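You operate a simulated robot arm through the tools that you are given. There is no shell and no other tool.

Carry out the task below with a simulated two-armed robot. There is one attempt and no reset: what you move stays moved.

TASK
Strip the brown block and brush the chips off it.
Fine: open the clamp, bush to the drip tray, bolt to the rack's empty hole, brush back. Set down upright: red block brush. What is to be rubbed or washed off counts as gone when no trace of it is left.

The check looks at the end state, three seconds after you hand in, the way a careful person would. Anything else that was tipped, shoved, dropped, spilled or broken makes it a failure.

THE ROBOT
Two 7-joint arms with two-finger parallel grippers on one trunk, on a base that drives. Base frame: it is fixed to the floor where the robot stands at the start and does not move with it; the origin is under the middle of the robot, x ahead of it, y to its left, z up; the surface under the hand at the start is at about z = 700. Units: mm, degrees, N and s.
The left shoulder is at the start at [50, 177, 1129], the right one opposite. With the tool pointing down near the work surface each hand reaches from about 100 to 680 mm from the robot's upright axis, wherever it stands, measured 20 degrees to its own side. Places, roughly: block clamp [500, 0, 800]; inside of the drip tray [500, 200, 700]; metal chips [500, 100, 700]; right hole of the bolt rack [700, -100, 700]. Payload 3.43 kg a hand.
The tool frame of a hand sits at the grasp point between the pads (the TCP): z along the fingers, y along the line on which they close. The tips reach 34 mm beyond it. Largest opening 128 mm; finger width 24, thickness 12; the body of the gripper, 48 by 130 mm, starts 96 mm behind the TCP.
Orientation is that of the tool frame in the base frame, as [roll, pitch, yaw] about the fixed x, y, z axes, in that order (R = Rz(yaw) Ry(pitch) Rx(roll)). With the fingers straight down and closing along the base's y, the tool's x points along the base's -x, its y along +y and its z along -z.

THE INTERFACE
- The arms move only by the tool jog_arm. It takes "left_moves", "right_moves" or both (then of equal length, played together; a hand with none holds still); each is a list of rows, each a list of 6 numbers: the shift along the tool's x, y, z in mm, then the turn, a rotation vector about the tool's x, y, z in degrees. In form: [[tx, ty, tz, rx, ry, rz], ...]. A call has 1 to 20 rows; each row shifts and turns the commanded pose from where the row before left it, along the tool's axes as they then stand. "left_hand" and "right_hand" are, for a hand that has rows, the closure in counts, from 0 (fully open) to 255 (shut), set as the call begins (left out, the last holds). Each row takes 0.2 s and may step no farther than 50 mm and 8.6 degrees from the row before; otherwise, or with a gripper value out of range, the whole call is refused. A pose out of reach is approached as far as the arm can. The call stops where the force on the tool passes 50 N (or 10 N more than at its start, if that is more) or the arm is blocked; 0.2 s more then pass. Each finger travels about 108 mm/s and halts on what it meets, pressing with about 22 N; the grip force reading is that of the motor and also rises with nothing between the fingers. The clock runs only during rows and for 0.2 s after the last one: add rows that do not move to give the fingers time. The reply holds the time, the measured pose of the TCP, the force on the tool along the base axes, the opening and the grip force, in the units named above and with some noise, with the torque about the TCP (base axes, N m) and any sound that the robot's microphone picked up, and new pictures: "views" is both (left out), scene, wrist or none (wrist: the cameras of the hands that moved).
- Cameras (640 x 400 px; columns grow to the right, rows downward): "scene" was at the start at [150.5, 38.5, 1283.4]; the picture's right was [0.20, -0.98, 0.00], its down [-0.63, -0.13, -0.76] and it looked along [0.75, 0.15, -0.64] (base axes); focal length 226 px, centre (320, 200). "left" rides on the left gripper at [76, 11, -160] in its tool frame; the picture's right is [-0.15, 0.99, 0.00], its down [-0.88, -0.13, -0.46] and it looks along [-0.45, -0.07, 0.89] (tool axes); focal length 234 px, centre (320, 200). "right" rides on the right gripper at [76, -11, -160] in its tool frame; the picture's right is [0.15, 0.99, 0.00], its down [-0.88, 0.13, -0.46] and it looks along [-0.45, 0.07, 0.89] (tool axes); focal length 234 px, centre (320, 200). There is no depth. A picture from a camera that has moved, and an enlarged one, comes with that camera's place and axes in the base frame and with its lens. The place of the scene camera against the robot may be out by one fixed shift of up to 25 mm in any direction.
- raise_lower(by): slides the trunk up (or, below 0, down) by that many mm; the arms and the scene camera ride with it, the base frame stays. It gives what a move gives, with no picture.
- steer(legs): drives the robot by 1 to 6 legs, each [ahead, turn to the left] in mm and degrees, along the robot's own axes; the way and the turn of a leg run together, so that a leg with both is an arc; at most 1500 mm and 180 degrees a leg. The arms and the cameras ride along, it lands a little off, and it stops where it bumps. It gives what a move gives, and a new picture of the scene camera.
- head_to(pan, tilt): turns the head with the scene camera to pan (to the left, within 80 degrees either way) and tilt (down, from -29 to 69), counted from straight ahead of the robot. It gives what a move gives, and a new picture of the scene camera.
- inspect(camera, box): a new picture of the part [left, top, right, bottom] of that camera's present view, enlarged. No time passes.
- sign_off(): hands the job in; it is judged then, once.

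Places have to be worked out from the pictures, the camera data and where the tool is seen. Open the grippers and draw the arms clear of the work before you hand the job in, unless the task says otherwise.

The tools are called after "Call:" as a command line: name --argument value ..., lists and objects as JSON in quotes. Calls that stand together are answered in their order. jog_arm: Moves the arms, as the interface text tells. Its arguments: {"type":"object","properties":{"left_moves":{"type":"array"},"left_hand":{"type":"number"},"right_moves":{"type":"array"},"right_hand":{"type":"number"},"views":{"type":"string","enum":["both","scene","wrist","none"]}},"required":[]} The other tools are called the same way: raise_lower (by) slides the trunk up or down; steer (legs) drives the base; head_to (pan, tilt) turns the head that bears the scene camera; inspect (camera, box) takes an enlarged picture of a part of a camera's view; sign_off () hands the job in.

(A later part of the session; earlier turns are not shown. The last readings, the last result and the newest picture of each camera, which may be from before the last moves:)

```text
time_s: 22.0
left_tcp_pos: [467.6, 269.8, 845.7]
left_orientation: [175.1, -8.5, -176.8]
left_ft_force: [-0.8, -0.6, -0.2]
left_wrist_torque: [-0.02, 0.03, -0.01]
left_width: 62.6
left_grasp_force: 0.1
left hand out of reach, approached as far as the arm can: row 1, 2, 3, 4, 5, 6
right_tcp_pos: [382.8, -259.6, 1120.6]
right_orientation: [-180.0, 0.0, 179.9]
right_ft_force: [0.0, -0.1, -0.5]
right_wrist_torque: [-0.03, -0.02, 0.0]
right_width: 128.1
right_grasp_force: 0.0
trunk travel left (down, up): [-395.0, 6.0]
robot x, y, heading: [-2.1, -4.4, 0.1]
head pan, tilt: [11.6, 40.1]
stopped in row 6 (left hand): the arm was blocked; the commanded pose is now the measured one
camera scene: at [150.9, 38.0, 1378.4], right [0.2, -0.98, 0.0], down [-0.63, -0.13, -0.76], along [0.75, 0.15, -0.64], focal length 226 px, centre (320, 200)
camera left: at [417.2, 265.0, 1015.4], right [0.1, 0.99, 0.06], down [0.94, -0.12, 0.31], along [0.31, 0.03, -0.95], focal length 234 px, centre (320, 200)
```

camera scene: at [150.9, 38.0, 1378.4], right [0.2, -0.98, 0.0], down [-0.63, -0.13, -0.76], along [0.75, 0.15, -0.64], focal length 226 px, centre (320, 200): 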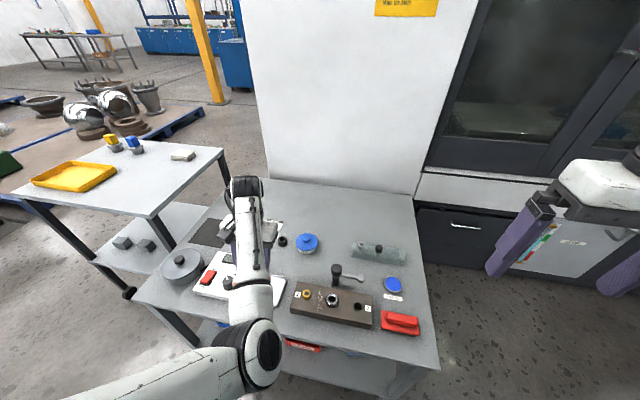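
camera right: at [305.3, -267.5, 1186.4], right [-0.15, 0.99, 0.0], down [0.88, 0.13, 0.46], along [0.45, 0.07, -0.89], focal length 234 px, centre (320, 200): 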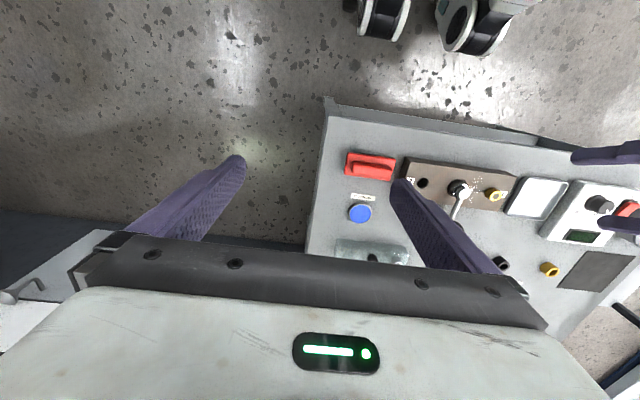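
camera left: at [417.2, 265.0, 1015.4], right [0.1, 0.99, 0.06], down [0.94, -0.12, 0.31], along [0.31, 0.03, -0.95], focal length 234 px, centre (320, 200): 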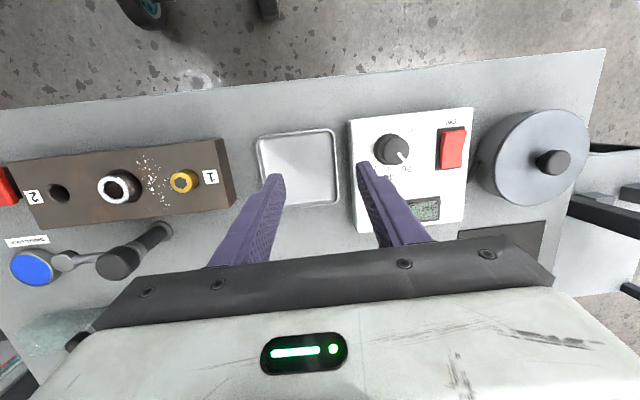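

The left arm is in an awkward elbow-in posture and cannot rise. I slide the hand further to the left at this height (clear of the heater) and see how the posture responds.

Call:
jog_arm --left_moves '[[0, 40, 0, 0, 0, 0], [0, 40, 0, 0, 0, 0], [0, 40, 0, 0, 0, 0]]' --views "scene"

```text
time_s: 22.8
left_tcp_pos: [463.2, 387.6, 857.1]
left_orientation: [175.3, -8.4, -177.0]
left_ft_force: [0.3, -0.6, 0.2]
left_wrist_torque: [-0.05, -0.04, -0.03]
left_width: 62.9
left_grasp_force: 0.0
right_tcp_pos: [381.9, -258.8, 1119.3]
right_orientation: [180.0, 0.0, 179.9]
right_ft_force: [-0.5, 0.0, 0.5]
right_wrist_torque: [-0.01, -0.02, -0.02]
right_width: 128.0
right_grasp_force: 0.1
trunk travel left (down, up): [-395.0, 6.0]
robot x, y, heading: [-0.0, 4.7, 0.0]
head pan, tilt: [11.6, 40.1]
camera scene: at [150.9, 38.7, 1378.4], right [0.2, -0.98, 0.0], down [-0.63, -0.13, -0.76], along [0.75, 0.15, -0.64], focal length 226 px, centre (320, 200)
```

scene: 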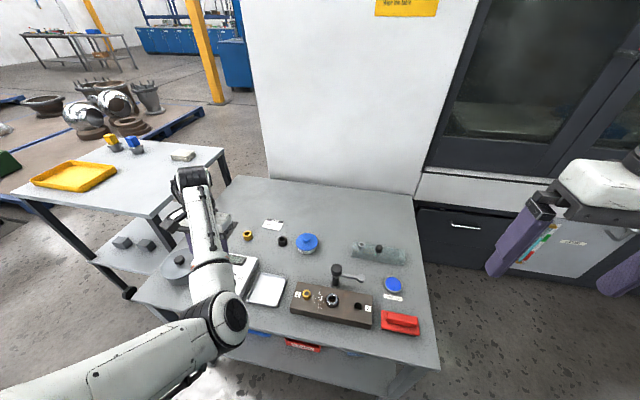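

It follows. I turn the head to see the whole left arm and its posture.

Call:
head_to --pan 35 --tilt 50

```text
time_s: 23.7
left_tcp_pos: [463.3, 386.6, 857.5]
left_orientation: [175.4, -8.5, -177.0]
left_ft_force: [0.0, -0.2, 0.1]
left_wrist_torque: [0.0, 0.0, -0.02]
left_width: 62.5
left_grasp_force: 0.0
right_tcp_pos: [383.4, -259.1, 1120.6]
right_orientation: [-180.0, 0.0, 179.9]
right_ft_force: [-1.2, 1.0, 0.2]
right_wrist_torque: [-0.02, 0.0, -0.03]
right_width: 127.9
right_grasp_force: 0.1
trunk travel left (down, up): [-395.0, 6.0]
robot x, y, heading: [-0.2, 0.3, -0.2]
head pan, tilt: [35.0, 50.0]
camera scene: at [130.9, 64.9, 1364.4], right [0.57, -0.82, 0.0], down [-0.63, -0.44, -0.64], along [0.53, 0.37, -0.77], focal length 226 px, centre (320, 200)
```

scene: 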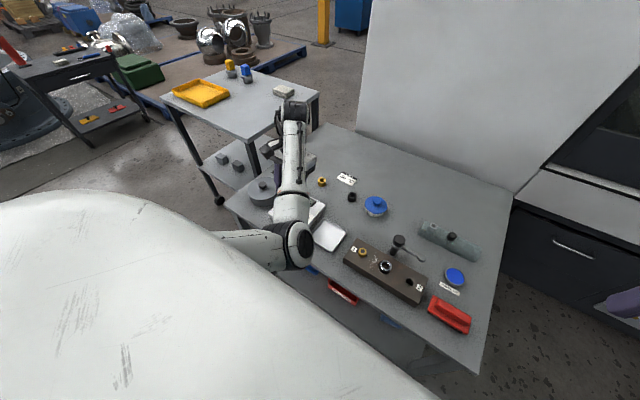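

I try a small lift from here to see whether the arm can rise now.

Call:
jog_arm --left_moves '[[0, 10, -20, 0, 0, 0], [0, 10, -20, 0, 0, 0]]' --views "scene"

```text
time_s: 24.3
left_tcp_pos: [467.4, 405.1, 897.8]
left_orientation: [175.2, -8.4, -177.0]
left_ft_force: [0.0, 0.2, -0.1]
left_wrist_torque: [0.02, -0.02, 0.01]
left_width: 62.6
left_grasp_force: 0.0
right_tcp_pos: [382.3, -258.3, 1119.1]
right_orientation: [-180.0, 0.0, 179.9]
right_ft_force: [0.0, -1.2, 0.0]
right_wrist_torque: [-0.01, 0.0, -0.02]
right_width: 128.0
right_grasp_force: 0.0
trunk travel left (down, up): [-395.0, 6.0]
robot x, y, heading: [1.6, -2.2, -0.0]
head pan, tilt: [35.0, 50.0]
camera scene: at [130.8, 65.0, 1364.3], right [0.57, -0.82, 0.0], down [-0.63, -0.44, -0.64], along [0.53, 0.37, -0.77], focal length 226 px, centre (320, 200)
```

scene: 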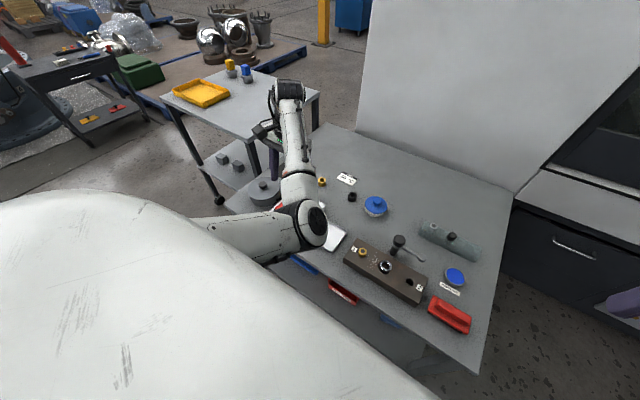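

It rises now. I continue up towards the starting pose while levelling the hand.

Call:
jog_arm --left_moves '[[0, 0, -30, 2.2, -4.3, 0], [0, 0, -30, 2.2, -4.3, 0], [0, 0, -30, 0, 0, 3], [-10, -10, -35, 0, 0, 0], [-10, -10, -35, 0, 0, 0]]' --views "both"

```text
time_s: 25.5
left_tcp_pos: [496.1, 379.5, 1057.9]
left_orientation: [179.7, 0.0, 179.7]
left_ft_force: [0.4, -0.3, 0.2]
left_wrist_torque: [0.01, 0.03, -0.02]
left_width: 62.6
left_grasp_force: 0.0
right_tcp_pos: [382.3, -259.1, 1119.8]
right_orientation: [-179.9, 0.0, 180.0]
right_ft_force: [-0.1, -0.7, 0.2]
right_wrist_torque: [0.0, 0.01, 0.01]
right_width: 128.3
right_grasp_force: 0.2
trunk travel left (down, up): [-395.0, 6.0]
robot x, y, heading: [-1.5, -0.2, -0.0]
head pan, tilt: [35.0, 50.0]
camera scene: at [130.6, 64.6, 1364.4], right [0.57, -0.82, 0.0], down [-0.63, -0.44, -0.64], along [0.53, 0.37, -0.77], focal length 226 px, centre (320, 200)
camera left: at [420.3, 391.0, 1217.0], right [0.15, 0.99, 0.01], down [0.88, -0.14, 0.46], along [0.45, -0.06, -0.89], focal length 234 px, centre (320, 200)
```

scene: 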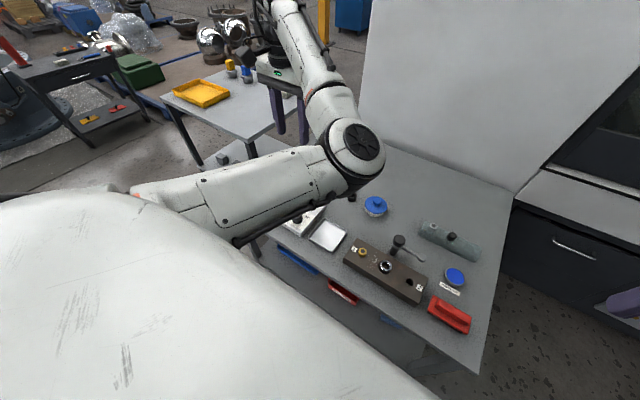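
left: 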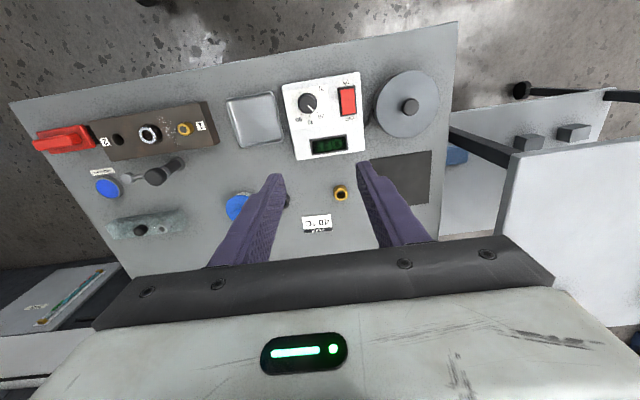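

The elbow is still on the inner side. With the hand high and free, I turn the wrist the other way to let the elbow swing out.

Call:
jog_arm --left_moves '[[0, 0, 0, 0, 0, 8], [0, 0, 0, 0, 0, 8], [0, 0, 0, 0, 0, 8], [0, 0, 0, 0, 0, 8], [0, 0, 0, 0, 0, 8], [0, 0, 0, 0, 0, 8], [0, 0, 0, 0, 0, 8], [0, 0, 0, 0, 0, 8], [0, 0, 0, 0, 0, 8], [0, 0, 0, 0, 0, 8]]' --views "scene"

```text
time_s: 27.7
left_tcp_pos: [494.8, 378.5, 1056.7]
left_orientation: [179.8, -0.3, 99.5]
left_ft_force: [0.5, -1.2, -0.7]
left_wrist_torque: [0.03, 0.0, 0.01]
left_width: 62.7
left_grasp_force: 0.0
right_tcp_pos: [384.0, -257.7, 1119.5]
right_orientation: [-180.0, 0.0, 179.9]
right_ft_force: [-0.8, -0.7, 0.1]
right_wrist_torque: [0.0, 0.0, 0.02]
right_width: 128.1
right_grasp_force: 0.0
trunk travel left (down, up): [-395.0, 6.0]
robot x, y, heading: [-0.2, 0.1, -0.2]
head pan, tilt: [35.0, 50.0]
camera scene: at [130.9, 65.0, 1364.4], right [0.57, -0.82, 0.0], down [-0.63, -0.44, -0.64], along [0.53, 0.37, -0.77], focal length 226 px, centre (320, 200)
```

scene: 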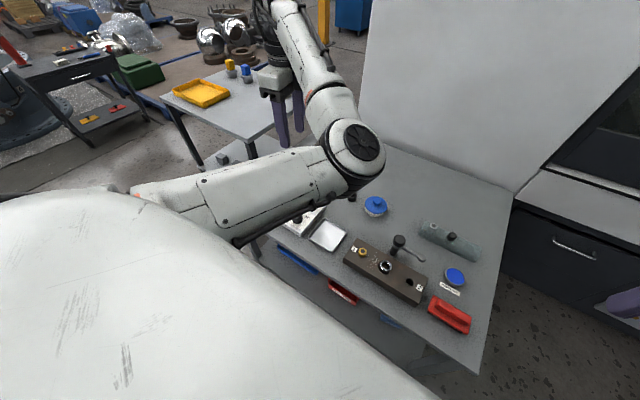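

The wrist alone turns so far. I go on until it meets the opposite limit, which should push the elbow outward.

Call:
jog_arm --left_moves '[[0, 0, 0, 0, 0, 8], [0, 0, 0, 0, 0, 8], [0, 0, 0, 0, 0, 8], [0, 0, 0, 0, 0, 8], [0, 0, 0, 0, 0, 8], [0, 0, 0, 0, 0, 8], [0, 0, 0, 0, 0, 8], [0, 0, 0, 0, 0, 8], [0, 0, 0, 0, 0, 8], [0, 0, 0, 0, 0, 8]]' --views "scene"

```text
time_s: 29.9
left_tcp_pos: [617.8, 308.4, 1003.7]
left_orientation: [-179.7, -0.1, 23.8]
left_ft_force: [-0.5, -0.2, -0.4]
left_wrist_torque: [0.0, -0.01, -0.01]
left_width: 62.5
left_grasp_force: 0.0
left hand out of reach, approached as far as the arm can: row 5, 6, 7, 8, 9, 10
right_tcp_pos: [382.9, -259.2, 1119.6]
right_orientation: [-180.0, 0.0, 179.9]
right_ft_force: [-0.5, 0.6, 0.7]
right_wrist_torque: [-0.03, -0.02, 0.02]
right_width: 127.8
right_grasp_force: 0.0
trunk travel left (down, up): [-395.0, 6.0]
robot x, y, heading: [1.0, 1.8, 0.0]
head pan, tilt: [35.0, 50.0]
camera scene: at [130.9, 65.5, 1364.3], right [0.57, -0.82, 0.0], down [-0.63, -0.44, -0.64], along [0.53, 0.37, -0.77], focal length 226 px, centre (320, 200)
```

scene: 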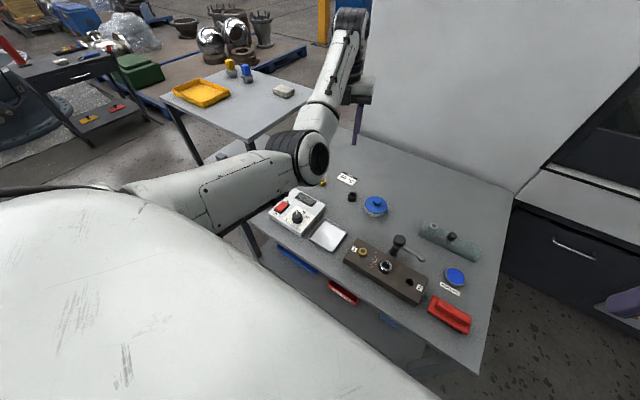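

The elbow is swinging outward now. I turn a little further the same way.

Call:
jog_arm --left_moves '[[0, 0, 0, 0, 0, 8], [0, 0, 0, 0, 0, 8], [0, 0, 0, 0, 0, 8], [0, 0, 0, 0, 0, 8], [0, 0, 0, 0, 0, 8]]' --views "scene"

```text
time_s: 31.1
left_tcp_pos: [623.6, 307.6, 1002.6]
left_orientation: [-179.8, -0.1, -8.1]
left_ft_force: [0.3, -0.2, -0.2]
left_wrist_torque: [-0.03, 0.02, -0.04]
left_width: 62.8
left_grasp_force: 0.0
left hand out of reach, approached as far as the arm can: row 1, 5
right_tcp_pos: [384.1, -260.0, 1120.3]
right_orientation: [-179.9, -0.1, 179.9]
right_ft_force: [-0.5, 0.2, -0.2]
right_wrist_torque: [-0.03, 0.01, -0.03]
right_width: 127.9
right_grasp_force: 0.1
trunk travel left (down, up): [-395.0, 6.0]
robot x, y, heading: [1.0, -1.3, -0.1]
head pan, tilt: [35.0, 50.0]
camera scene: at [131.3, 65.0, 1364.3], right [0.57, -0.82, 0.0], down [-0.63, -0.44, -0.64], along [0.53, 0.37, -0.77], focal length 226 px, centre (320, 200)
```

scene: 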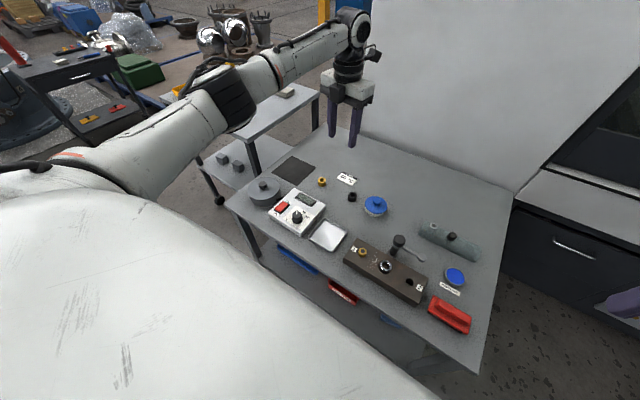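

The elbow is back on the outer side. I now unwind the wrist back toward its normal heading.

Call:
jog_arm --left_moves '[[0, 0, 0, 0, 0, -8], [0, 0, 0, 0, 0, -8], [0, 0, 0, 0, 0, -8], [0, 0, 0, 0, 0, -8], [0, 0, 0, 0, 0, -8], [0, 0, 0, 0, 0, -8], [0, 0, 0, 0, 0, -8], [0, 0, 0, 0, 0, -8], [0, 0, 0, 0, 0, -8], [0, 0, 0, 0, 0, -8], [0, 0, 0, 0, 0, -8], [0, 0, 0, 0, 0, -8]]' --views "scene"

```text
time_s: 33.7
left_tcp_pos: [622.5, 307.3, 1003.1]
left_orientation: [179.9, -0.3, 88.0]
left_ft_force: [0.0, -0.6, -0.4]
left_wrist_torque: [-0.01, 0.02, 0.0]
left_width: 62.8
left_grasp_force: 0.0
right_tcp_pos: [382.3, -259.1, 1120.1]
right_orientation: [-180.0, 0.0, 179.9]
right_ft_force: [0.9, 0.4, -0.4]
right_wrist_torque: [0.02, -0.01, 0.02]
right_width: 128.2
right_grasp_force: 0.2
trunk travel left (down, up): [-395.0, 6.0]
robot x, y, heading: [-3.0, -1.3, -0.1]
head pan, tilt: [35.0, 50.0]
camera scene: at [130.9, 65.0, 1364.4], right [0.57, -0.82, 0.0], down [-0.63, -0.44, -0.64], along [0.53, 0.37, -0.77], focal length 226 px, centre (320, 200)
```

scene: 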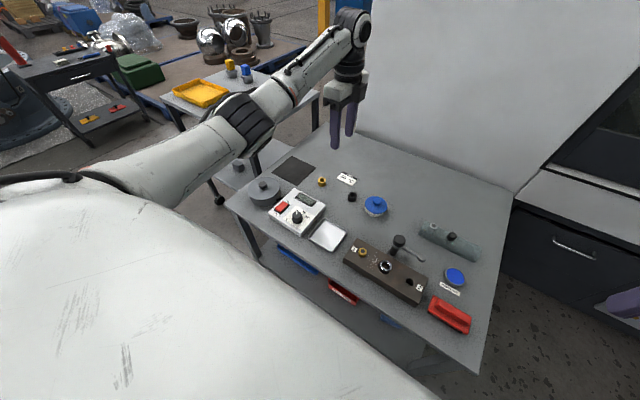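

The posture stays good. I finish the turn to the normal heading.

Call:
jog_arm --left_moves '[[0, 0, 0, 0, 0, -8], [0, 0, 0, 0, 0, -8], [0, 0, 0, 0, 0, -8], [0, 0, 0, 0, 0, -8], [0, 0, 0, 0, 0, -8], [0, 0, 0, 0, 0, -8], [0, 0, 0, 0, 0, -8], [0, 0, 0, 0, 0, -8], [0, 0, 0, 0, 0, -8], [0, 0, 0, 0, 0, -8], [0, 0, 0, 0, 0, -8], [0, 0, 0, 0, 0, -4]]' --views "both"

```text
time_s: 36.3
left_tcp_pos: [621.9, 307.8, 1002.8]
left_orientation: [179.8, 0.2, 180.0]
left_ft_force: [-0.3, 0.1, -0.2]
left_wrist_torque: [-0.01, 0.0, 0.01]
left_width: 63.0
left_grasp_force: 0.1
right_tcp_pos: [383.4, -259.2, 1120.8]
right_orientation: [-180.0, 0.0, -180.0]
right_ft_force: [0.0, 0.1, 1.0]
right_wrist_torque: [-0.02, -0.01, -0.01]
right_width: 128.0
right_grasp_force: 0.1
trunk travel left (down, up): [-395.0, 6.0]
robot x, y, heading: [1.6, -1.6, -0.4]
head pan, tilt: [35.0, 50.0]
camera scene: at [130.9, 65.0, 1364.4], right [0.57, -0.82, 0.0], down [-0.63, -0.44, -0.64], along [0.53, 0.37, -0.77], focal length 226 px, centre (320, 200)
camera left: at [546.8, 319.3, 1162.1], right [0.15, 0.99, 0.01], down [0.88, -0.13, 0.46], along [0.45, -0.06, -0.89], focal length 234 px, centre (320, 200)
```

scene: 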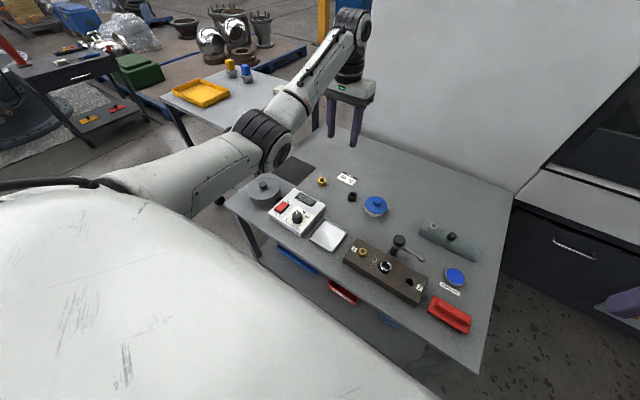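
left: 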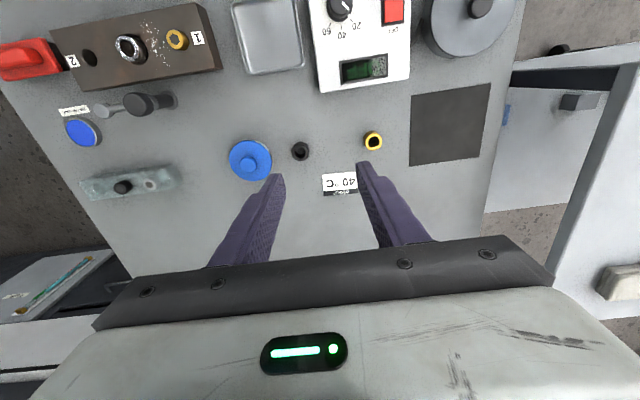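

The left arm is back in an outward-elbow posture at its normal heading, and all table objects are in place. I lower the trunk to its original height and turn the head back to the work.

Call:
raise_lower --by -95

Call:
head_to --pan 11.6 --tilt 45

```text
time_s: 37.6
left_tcp_pos: [622.1, 308.4, 907.3]
left_orientation: [179.8, 0.0, 179.9]
left_ft_force: [-0.4, 0.0, 1.1]
left_wrist_torque: [-0.04, 0.01, -0.03]
left_width: 62.6
left_grasp_force: 0.0
right_tcp_pos: [381.6, -259.3, 1024.7]
right_orientation: [-180.0, -0.1, 179.9]
right_ft_force: [-0.7, -0.5, 0.1]
right_wrist_torque: [0.0, -0.05, -0.01]
right_width: 127.9
right_grasp_force: 0.0
trunk travel left (down, up): [-300.0, 101.0]
robot x, y, heading: [-0.9, 1.0, -0.1]
head pan, tilt: [35.0, 50.0]
```

```text
time_s: 38.5
left_tcp_pos: [623.4, 308.0, 908.5]
left_orientation: [179.8, 0.1, 179.8]
left_ft_force: [0.8, 0.4, -0.2]
left_wrist_torque: [-0.01, -0.02, 0.0]
left_width: 62.7
left_grasp_force: 0.0
right_tcp_pos: [382.9, -259.2, 1025.9]
right_orientation: [180.0, 0.0, -180.0]
right_ft_force: [0.3, 0.1, -0.1]
right_wrist_torque: [0.0, -0.01, -0.01]
right_width: 127.9
right_grasp_force: 0.1
trunk travel left (down, up): [-300.0, 101.0]
robot x, y, heading: [4.2, -3.3, 0.0]
head pan, tilt: [11.6, 45.0]
camera scene: at [147.4, 37.2, 1276.3], right [0.2, -0.98, 0.0], down [-0.69, -0.14, -0.71], along [0.69, 0.14, -0.71], focal length 226 px, centre (320, 200)
```

scene: 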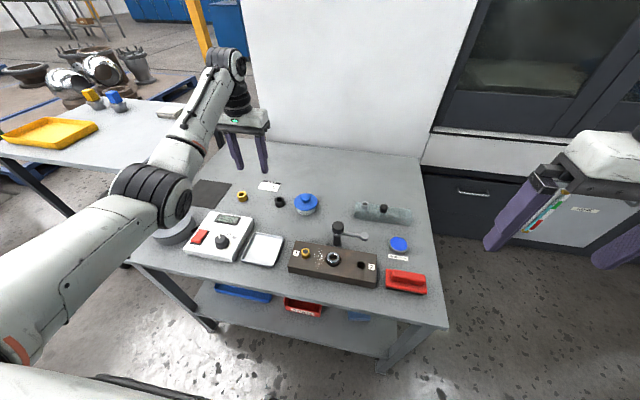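

Now I bring the left hand over the bush, watching the arm's posture.

Call:
jog_arm --left_moves '[[23, -37.2, 7, 0, 0, 0], [23, -37.2, 7, 0, 0, 0], [23, -37.2, 7, 0, 0, 0], [23, -37.2, 7, 0, 0, 0], [23, -37.2, 7, 0, 0, 0], [23, -37.2, 7, 0, 0, 0], [23, -37.2, 7, 0, 0, 0]]' --views "both"

Call:
inspect --camera "left" --box '[240, 110, 400, 210]'

```text
time_s: 40.1
left_tcp_pos: [459.9, 48.9, 857.0]
left_orientation: [179.7, 0.2, 179.9]
left_ft_force: [-0.4, 1.4, -0.2]
left_wrist_torque: [-0.01, -0.02, -0.02]
left_width: 62.3
left_grasp_force: 0.0
right_tcp_pos: [383.4, -260.3, 1024.6]
right_orientation: [-179.9, 0.1, 179.9]
right_ft_force: [0.5, -0.1, 0.5]
right_wrist_torque: [0.03, -0.02, -0.01]
right_width: 128.0
right_grasp_force: 0.1
trunk travel left (down, up): [-300.0, 101.0]
robot x, y, heading: [1.9, -1.0, 0.0]
head pan, tilt: [11.6, 45.0]
camera scene: at [147.3, 36.7, 1276.3], right [0.2, -0.98, 0.0], down [-0.69, -0.14, -0.71], along [0.69, 0.14, -0.71], focal length 226 px, centre (320, 200)
camera left: at [384.1, 59.6, 1016.7], right [0.15, 0.99, 0.01], down [0.88, -0.13, 0.46], along [0.45, -0.06, -0.89], focal length 234 px, centre (320, 200)
```

scene: 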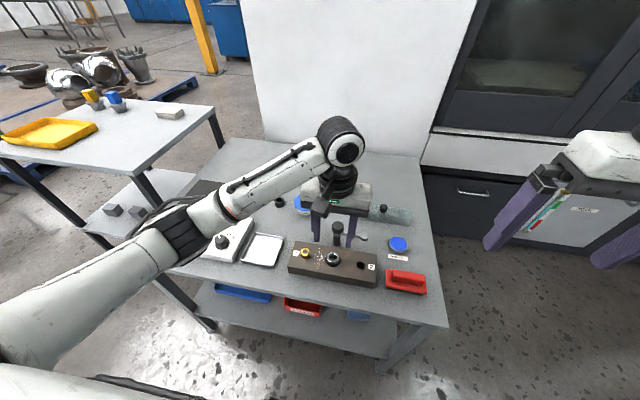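
left: 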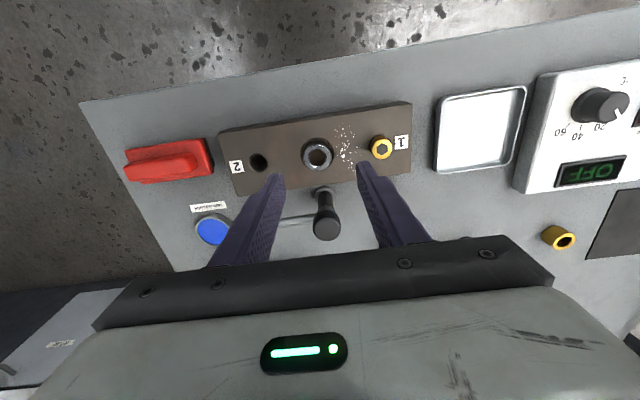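

```text
4.00 times, centred on (320, 160) of left
camera zoom: at [384.1, 59.6, 1016.7], right [0.15, 0.99, 0.01], down [0.88, -0.13, 0.46], along [0.45, -0.06, -0.89], focal length 937 px, centre (320, 360)
```

zoom: 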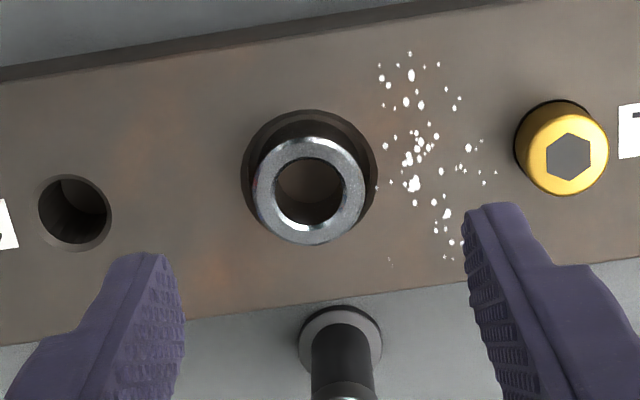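

The bush's ring (32–33 mm wide) is about 2.7 mm further ahead and 3.9 mm more to the right than the tool axis. I correct and descend in stages, keeping the fingertips just above the block.

Call:
jog_arm --left_moves '[[-2.7, -3.9, 20, 0, 0, 0], [0, 0, 25, 0, 0, 0], [0, 0, 20, 0, 0, 0]]' --left_hand 145 --views "wrist"

Call:
inspect --camera "left" --box '[240, 120, 400, 220]'

```text
time_s: 40.9
left_tcp_pos: [463.6, 43.4, 791.7]
left_orientation: [179.7, 0.2, 179.8]
left_ft_force: [0.6, -0.4, 0.3]
left_wrist_torque: [0.03, -0.01, 0.04]
left_width: 55.3
left_grasp_force: 0.1
right_tcp_pos: [383.3, -259.8, 1025.5]
right_orientation: [180.0, 0.0, 179.8]
right_ft_force: [-0.9, -0.8, -0.4]
right_wrist_torque: [-0.05, 0.01, 0.0]
right_width: 128.1
right_grasp_force: 0.0
trunk travel left (down, up): [-300.0, 101.0]
robot x, y, heading: [-0.6, 1.0, 0.2]
head pan, tilt: [11.6, 45.0]
camera left: at [387.6, 56.3, 951.2], right [0.15, 0.99, 0.01], down [0.88, -0.14, 0.46], along [0.45, -0.06, -0.89], focal length 234 px, centre (320, 200)
```

left: 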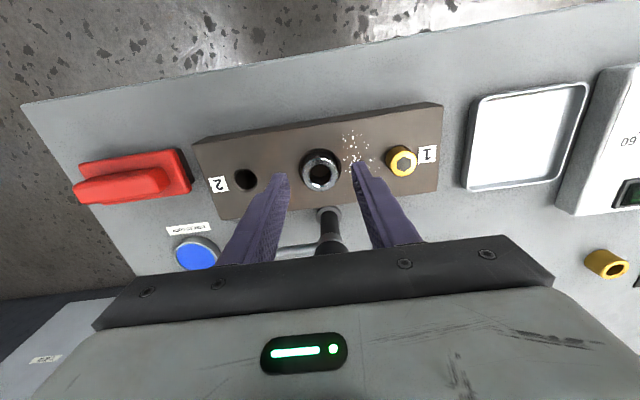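

```text
4.00 times, centred on (320, 170) of left
camera zoom: at [387.6, 56.3, 951.2], right [0.15, 0.99, 0.01], down [0.88, -0.14, 0.46], along [0.45, -0.06, -0.89], focal length 937 px, centre (320, 320)
```

zoom: 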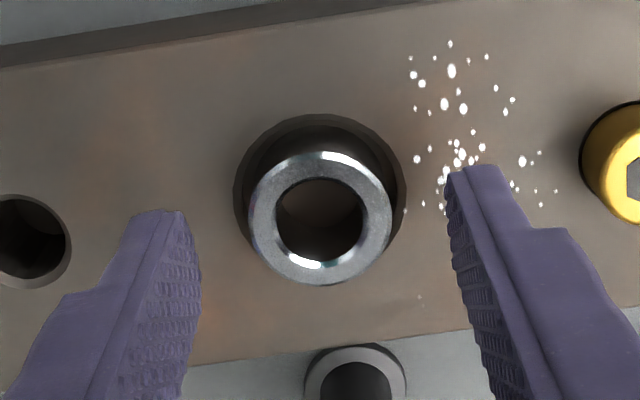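

Alignment is good: the ring's centre lies on the tool axis. I descend to bring the tips just above the block face, in small steps.

Call:
jog_arm --left_moves '[[0, 0, 10, 0, 0, 0], [0, 0, 3, 0, 0, 0], [0, 0, 2, 0, 0, 0], [0, 0, 0, 0, 0, 0]]' --views "wrist"

Call:
inspect --camera "left" --box '[240, 120, 400, 220]'

```text
time_s: 41.9
left_tcp_pos: [463.8, 46.4, 777.4]
left_orientation: [179.7, 0.1, 179.8]
left_ft_force: [-0.4, -0.1, -0.3]
left_wrist_torque: [-0.04, -0.01, 0.02]
left_width: 55.4
left_grasp_force: 0.1
right_tcp_pos: [382.8, -259.6, 1024.2]
right_orientation: [180.0, 0.0, 180.0]
right_ft_force: [0.3, 1.0, -0.7]
right_wrist_torque: [0.0, 0.0, 0.0]
right_width: 128.2
right_grasp_force: 0.0
trunk travel left (down, up): [-300.0, 101.0]
robot x, y, heading: [1.2, -1.6, -0.3]
head pan, tilt: [11.6, 45.0]
camera left: at [388.1, 57.0, 936.2], right [0.15, 0.99, 0.01], down [0.88, -0.14, 0.46], along [0.45, -0.06, -0.89], focal length 234 px, centre (320, 200)
```

left: 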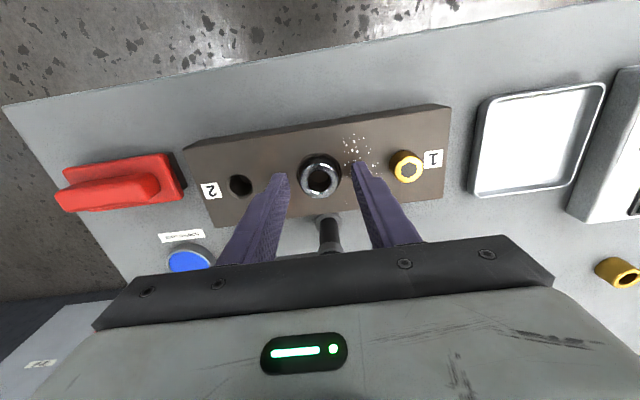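

```text
4.00 times, centred on (320, 170) of left
camera zoom: at [388.1, 57.0, 936.2], right [0.15, 0.99, 0.01], down [0.88, -0.14, 0.46], along [0.45, -0.06, -0.89], focal length 937 px, centre (320, 320)
```

zoom: 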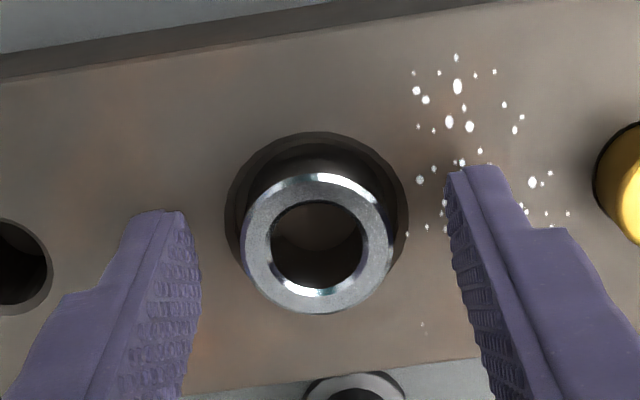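

Tips are about 5 mm above the block and the bush's rim is between them. I lower 2.5 mm more and close on the bush.

Call:
jog_arm --left_moves '[[0, -0.8, 2.5, 0, 0, 0]]' --views "none"

Call:
jog_arm --left_moves '[[0, 0, 0, 0, 0, 0], [0, 0, 0, 0, 0, 0], [0, 0, 0, 0, 0, 0]]' --left_hand 255 --views "wrist"

```text
time_s: 42.3
left_tcp_pos: [465.7, 44.4, 774.4]
left_orientation: [179.7, 0.1, 179.8]
left_ft_force: [-0.7, 0.1, 0.1]
left_wrist_torque: [-0.01, 0.02, 0.01]
left_width: 55.3
left_grasp_force: 0.0
right_tcp_pos: [382.5, -259.9, 1023.9]
right_orientation: [179.9, 0.1, 179.9]
right_ft_force: [-0.2, -0.2, 0.2]
right_wrist_torque: [-0.02, 0.04, -0.01]
right_width: 127.7
right_grasp_force: 0.0
trunk travel left (down, up): [-300.0, 101.0]
robot x, y, heading: [-2.0, 0.1, -0.2]
head pan, tilt: [11.6, 45.0]
```

```text
time_s: 43.1
left_tcp_pos: [463.6, 44.0, 775.3]
left_orientation: [179.7, 0.2, 179.9]
left_ft_force: [0.7, 0.8, 1.4]
left_wrist_torque: [0.04, -0.07, 0.01]
left_width: 32.0
left_grasp_force: 21.5
right_tcp_pos: [382.6, -259.9, 1025.5]
right_orientation: [-180.0, 0.0, 179.8]
right_ft_force: [0.4, -0.2, 1.0]
right_wrist_torque: [-0.03, -0.01, -0.04]
right_width: 127.8
right_grasp_force: 0.0
trunk travel left (down, up): [-300.0, 101.0]
robot x, y, heading: [0.9, 0.4, -0.3]
head pan, tilt: [11.6, 45.0]
camera left: at [387.9, 56.2, 934.2], right [0.15, 0.99, 0.01], down [0.88, -0.13, 0.46], along [0.45, -0.06, -0.89], focal length 234 px, centre (320, 200)
```

left: 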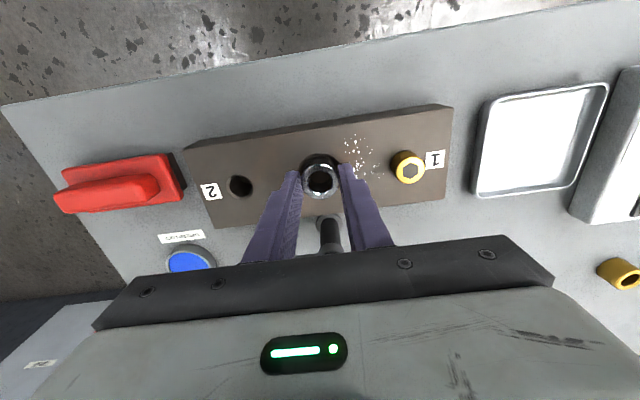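

The bush is gripped at 32 mm. I lift straight up slowly and check.

Call:
jog_arm --left_moves '[[0, 0, 0, 0, 0, 0], [0, 0, -5, 0, 0, 0], [0, 0, -10, 0, 0, 0], [0, 0, -15, 0, 0, 0], [0, 0, -20, 0, 0, 0]]' --views "both"

```text
time_s: 44.3
left_tcp_pos: [463.2, 43.1, 824.5]
left_orientation: [179.8, 0.1, 179.8]
left_ft_force: [0.5, 0.4, -1.2]
left_wrist_torque: [-0.01, 0.01, -0.04]
left_width: 32.0
left_grasp_force: 22.3
right_tcp_pos: [383.2, -259.4, 1025.1]
right_orientation: [-179.9, 0.0, 179.9]
right_ft_force: [0.6, 0.2, 0.7]
right_wrist_torque: [0.0, 0.01, 0.02]
right_width: 128.0
right_grasp_force: 0.0
trunk travel left (down, up): [-300.0, 101.0]
robot x, y, heading: [-3.7, -2.0, -0.2]
head pan, tilt: [11.6, 45.0]
camera scene: at [147.4, 37.2, 1276.3], right [0.2, -0.98, 0.0], down [-0.69, -0.14, -0.71], along [0.69, 0.14, -0.71], focal length 226 px, centre (320, 200)
camera left: at [387.9, 55.0, 984.3], right [0.15, 0.99, 0.01], down [0.88, -0.14, 0.46], along [0.45, -0.06, -0.89], focal length 234 px, centre (320, 200)
```

scene: 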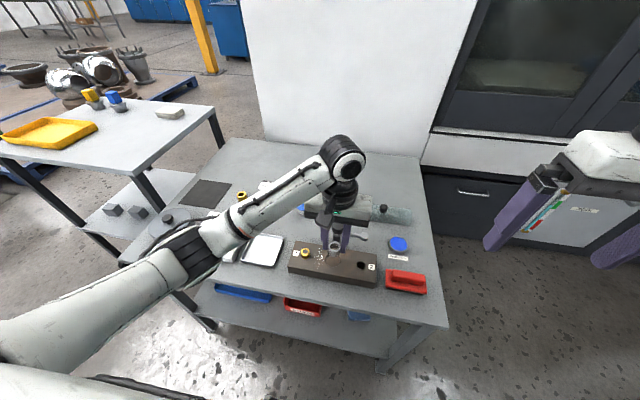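
left: 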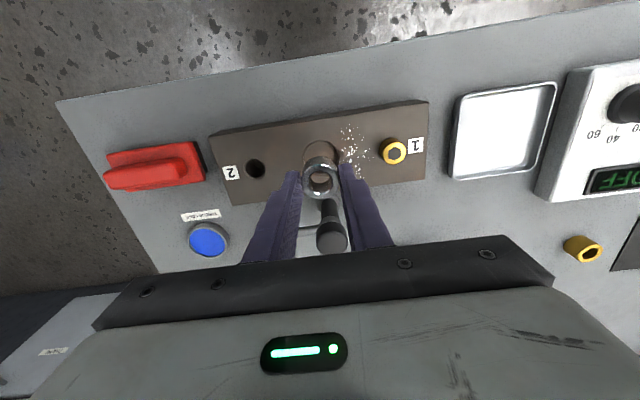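

The bush is out of its hole and held. I zoom to see its length and how it hangs.

Call:
inspect --camera "scene" --box '[280, 210, 400, 290]'

Call:
inspect --camera "left" --box '[240, 100, 440, 220]'

Call:
inspect --camera "left" --box '[400, 60, 600, 200]'

```text
5.00 times, centred on (340, 250) of scene
camera zoom: at [147.4, 37.2, 1276.3], right [0.2, -0.98, 0.0], down [-0.69, -0.14, -0.71], along [0.69, 0.14, -0.71], focal length 1132 px, centre (220, -50)
```

zoom: 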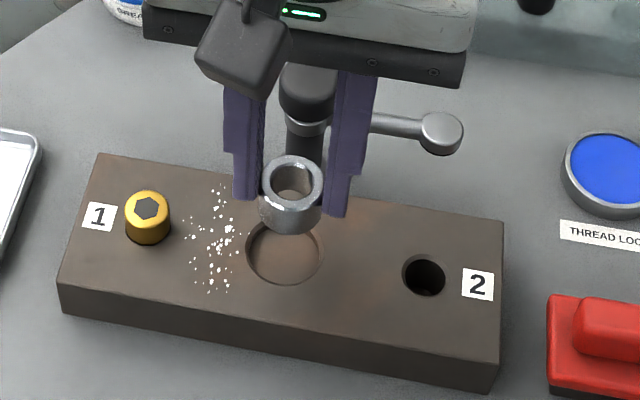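

```text
3.20 times, centred on (340, 160) of left
camera zoom: at [387.9, 55.0, 984.3], right [0.15, 0.99, 0.01], down [0.88, -0.14, 0.46], along [0.45, -0.06, -0.89], focal length 749 px, centre (256, 328)
```

zoom: 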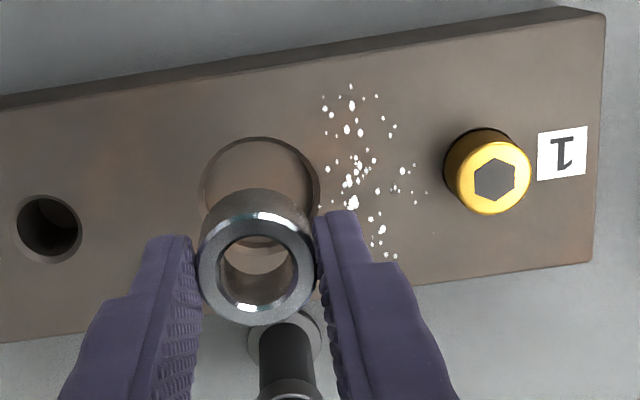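

```text
2.86 times, centred on (500, 130) of left
camera zoom: at [387.9, 55.0, 984.3], right [0.15, 0.99, 0.01], down [0.88, -0.14, 0.46], along [0.45, -0.06, -0.89], focal length 669 px, centre (-194, 400)
```

zoom: 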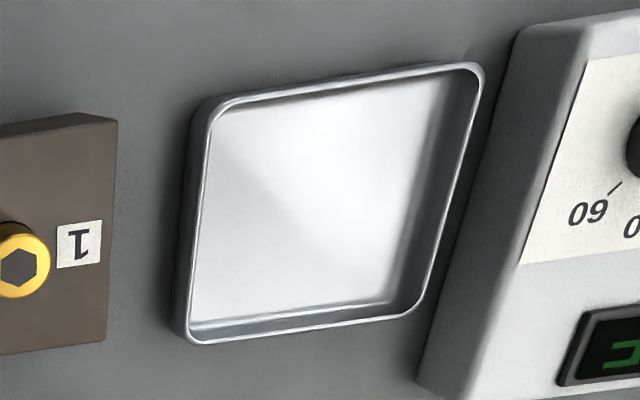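

The bush is a ring about 18 mm tall and the tray spans roughly x 425–519, y 198–295. I carry the bush over the tray's centre at [472, 247].

Call:
jog_arm --left_moves '[[-1.7, 40.8, -4, 0, 0, 0], [-1.7, 40.8, -4, 0, 0, 0], [-1.7, 40.8, 0, 0, 0, 0], [-1.7, 40.8, 0, 0, 0, 0], [-1.7, 40.8, 0, 0, 0, 0]]' --views "both"

Call:
inspect --camera "left" --box '[220, 80, 420, 220]'

```text
time_s: 45.5
left_tcp_pos: [473.9, 246.6, 832.7]
left_orientation: [179.7, 0.1, 179.8]
left_ft_force: [0.5, 0.1, -1.1]
left_wrist_torque: [-0.04, 0.0, 0.02]
left_width: 31.9
left_grasp_force: 21.7
right_tcp_pos: [382.4, -260.0, 1025.2]
right_orientation: [-180.0, 0.1, 179.9]
right_ft_force: [0.4, -0.5, -0.2]
right_wrist_torque: [-0.01, 0.0, -0.02]
right_width: 128.3
right_grasp_force: 0.1
trunk travel left (down, up): [-300.0, 101.0]
robot x, y, heading: [2.2, -0.7, -0.2]
head pan, tilt: [11.6, 45.0]
camera scene: at [147.4, 37.5, 1276.3], right [0.2, -0.98, 0.0], down [-0.69, -0.14, -0.71], along [0.69, 0.14, -0.71], focal length 226 px, centre (320, 200)
camera left: at [398.0, 258.4, 992.2], right [0.15, 0.99, 0.0], down [0.88, -0.14, 0.46], along [0.45, -0.06, -0.89], focal length 234 px, centre (320, 200)
```

scene: 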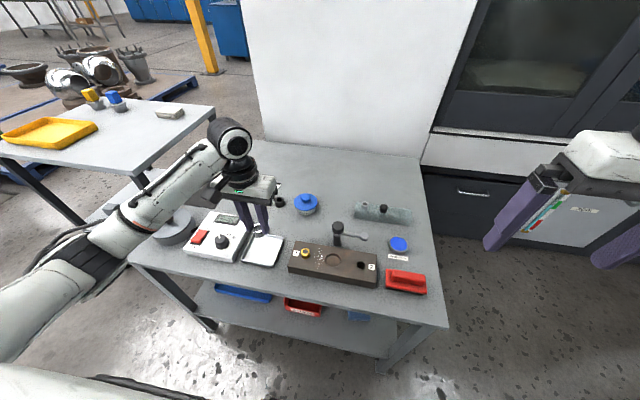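
left: 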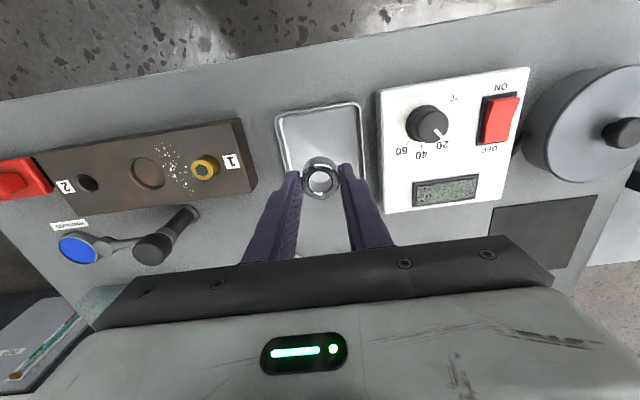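

```text
2.86 times, centred on (320, 150) of left
camera zoom: at [398.0, 258.4, 992.2], right [0.15, 0.99, 0.0], down [0.88, -0.14, 0.46], along [0.45, -0.06, -0.89], focal length 669 px, centre (320, 343)
```

zoom: 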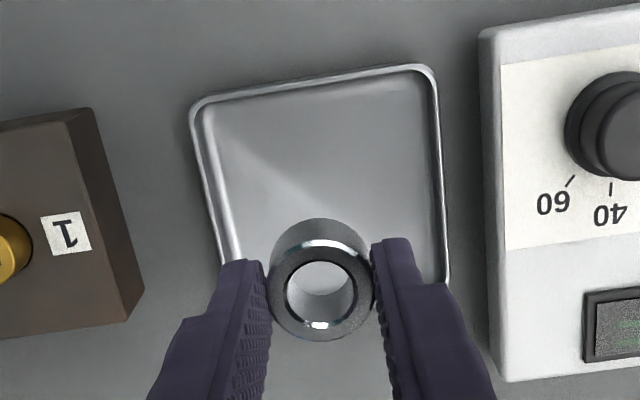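

The tray's centre is 3 mm further left of the hand. I correct and lower the bush most of the way into the tray.

Call:
jog_arm --left_moves '[[0, 3.5, 25, 0, 0, 0], [0, 0, 25, 0, 0, 0], [0, 0, 20, 0, 0, 0], [0, 0, 8, 0, 0, 0]]' --views "wrist"

Call:
inspect --camera "left" --box '[220, 80, 420, 220]'

Call:
inspect --camera "scene" --box '[210, 190, 310, 280]'

```text
time_s: 46.5
left_tcp_pos: [474.2, 251.7, 754.7]
left_orientation: [179.7, 0.1, 179.8]
left_ft_force: [0.1, -0.2, -0.7]
left_wrist_torque: [-0.01, 0.0, -0.01]
left_width: 31.7
left_grasp_force: 21.7
right_tcp_pos: [383.6, -259.1, 1025.1]
right_orientation: [-179.9, -0.1, 179.9]
right_ft_force: [0.8, -0.4, 0.0]
right_wrist_torque: [0.0, 0.01, 0.03]
right_width: 128.2
right_grasp_force: 0.0
trunk travel left (down, up): [-300.0, 101.0]
robot x, y, heading: [-5.5, -0.8, -0.3]
head pan, tilt: [11.6, 45.0]
camera left: at [398.2, 263.0, 914.8], right [0.15, 0.99, 0.01], down [0.88, -0.14, 0.46], along [0.45, -0.06, -0.89], focal length 234 px, centre (320, 200)
```

left: 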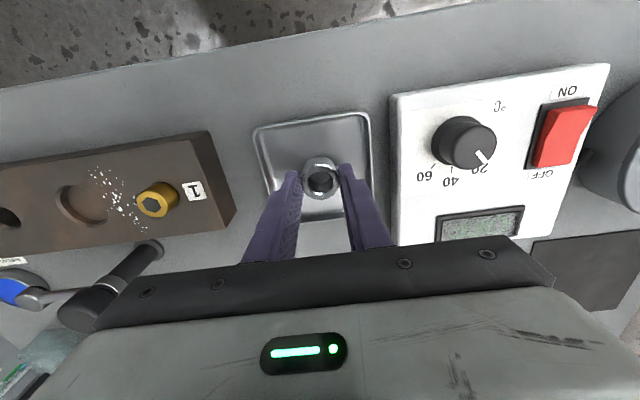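

```text
2.86 times, centred on (320, 150) of left
camera zoom: at [398.2, 263.0, 914.8], right [0.15, 0.99, 0.01], down [0.88, -0.14, 0.46], along [0.45, -0.06, -0.89], focal length 669 px, centre (320, 343)
```

zoom: 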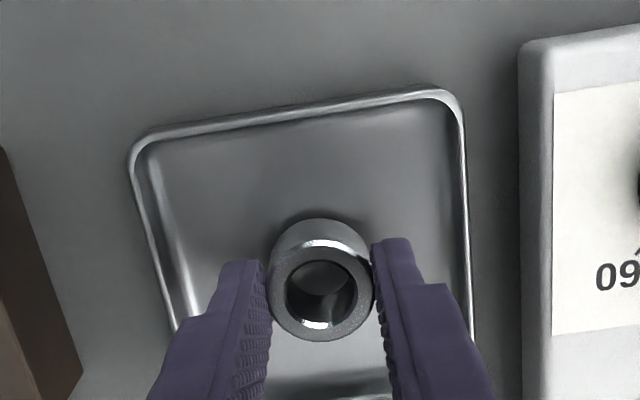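

```text
4.44 times, centred on (260, 235) of scene
camera zoom: at [147.5, 37.2, 1276.3], right [0.2, -0.98, 0.0], down [-0.69, -0.14, -0.71], along [0.69, 0.14, -0.71], focal length 1006 px, centre (587, 44)
```

zoom: 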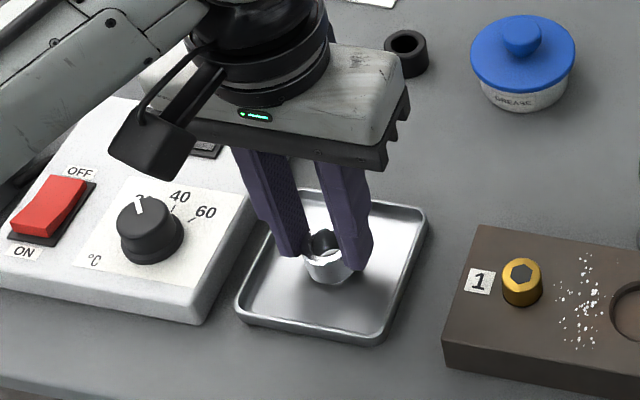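

The bush hangs just above the tray floor. I lower in small steps watching for contact.

Call:
jog_arm --left_moves '[[0, 0, 3, 0, 0, 0], [0, 0, 2, 0, 0, 0]]' --views "none"

Call:
jog_arm --left_moves '[[0, 0, 2, 0, 0, 0]]' --views "none"

```text
time_s: 47.1
left_tcp_pos: [473.5, 250.6, 751.0]
left_orientation: [179.8, 0.0, 179.8]
left_ft_force: [0.5, 0.1, 0.0]
left_wrist_torque: [0.01, 0.02, 0.01]
left_width: 31.9
left_grasp_force: 22.0
right_tcp_pos: [382.6, -259.9, 1025.1]
right_orientation: [-179.9, 0.0, 179.9]
right_ft_force: [0.7, 0.7, 0.6]
right_wrist_torque: [0.0, -0.03, -0.01]
right_width: 128.0
right_grasp_force: 0.2
trunk travel left (down, up): [-300.0, 101.0]
robot x, y, heading: [0.4, 2.0, -0.2]
head pan, tilt: [11.6, 45.0]
```

```text
time_s: 47.5
left_tcp_pos: [473.1, 251.3, 751.2]
left_orientation: [179.8, 0.3, 179.9]
left_ft_force: [-3.5, 1.7, 13.9]
left_wrist_torque: [0.0, 0.36, -0.02]
left_width: 31.9
left_grasp_force: 22.3
right_tcp_pos: [381.1, -260.8, 1025.6]
right_orientation: [179.9, 0.0, 179.9]
right_ft_force: [-0.3, -0.6, -0.8]
right_wrist_torque: [0.01, 0.01, 0.04]
right_width: 128.2
right_grasp_force: 0.0
trunk travel left (down, up): [-300.0, 101.0]
robot x, y, heading: [-2.9, 1.5, -0.2]
head pan, tilt: [11.6, 45.0]
```

The bush now stands on the tray floor (14 N contact). I ease off by 1 mm and open the fingers partly, staying inside the tray walls.

Call:
jog_arm --left_moves '[[0, 0, -1.2, 0, 0, 0]]' --views "none"

Call:
jog_arm --left_moves '[[0, 0, 0, 0, 0, 0], [0, 0, 0, 0, 0, 0]]' --left_hand 160 --views "wrist"

```text
time_s: 47.9
left_tcp_pos: [473.4, 251.7, 751.0]
left_orientation: [179.8, 0.3, 179.9]
left_ft_force: [-3.6, 1.6, 12.7]
left_wrist_torque: [-0.01, 0.29, -0.05]
left_width: 31.9
left_grasp_force: 22.3
right_tcp_pos: [381.4, -259.4, 1025.0]
right_orientation: [179.9, 0.0, 179.9]
right_ft_force: [0.3, 0.6, -0.4]
right_wrist_torque: [-0.01, 0.0, -0.02]
right_width: 128.1
right_grasp_force: 0.0
trunk travel left (down, up): [-300.0, 101.0]
robot x, y, heading: [-3.6, -1.7, -0.1]
head pan, tilt: [11.6, 45.0]
```

```text
time_s: 48.5
left_tcp_pos: [474.8, 252.4, 750.3]
left_orientation: [179.7, 0.2, 179.9]
left_ft_force: [-0.5, 0.6, -0.4]
left_wrist_torque: [0.0, -0.02, 0.02]
left_width: 47.9
left_grasp_force: 0.1
right_tcp_pos: [383.1, -258.8, 1025.4]
right_orientation: [180.0, 0.0, 179.9]
right_ft_force: [0.7, -0.6, 0.3]
right_wrist_torque: [0.01, -0.01, 0.0]
right_width: 128.0
right_grasp_force: 0.0
trunk travel left (down, up): [-300.0, 101.0]
robot x, y, heading: [0.2, 2.8, -0.1]
head pan, tilt: [11.6, 45.0]
camera left: at [398.1, 263.0, 908.8], right [0.15, 0.99, 0.01], down [0.88, -0.13, 0.46], along [0.45, -0.06, -0.89], focal length 234 px, centre (320, 200)
```

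left: 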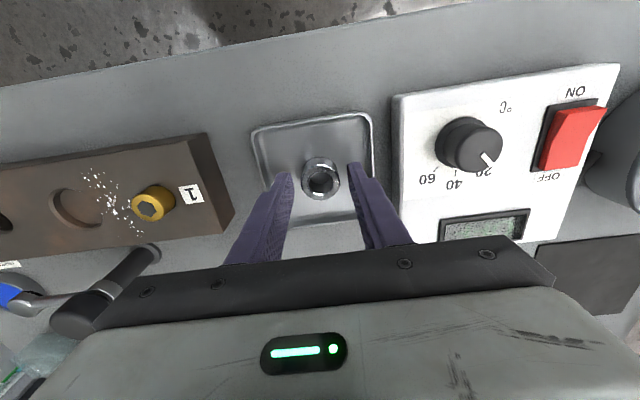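

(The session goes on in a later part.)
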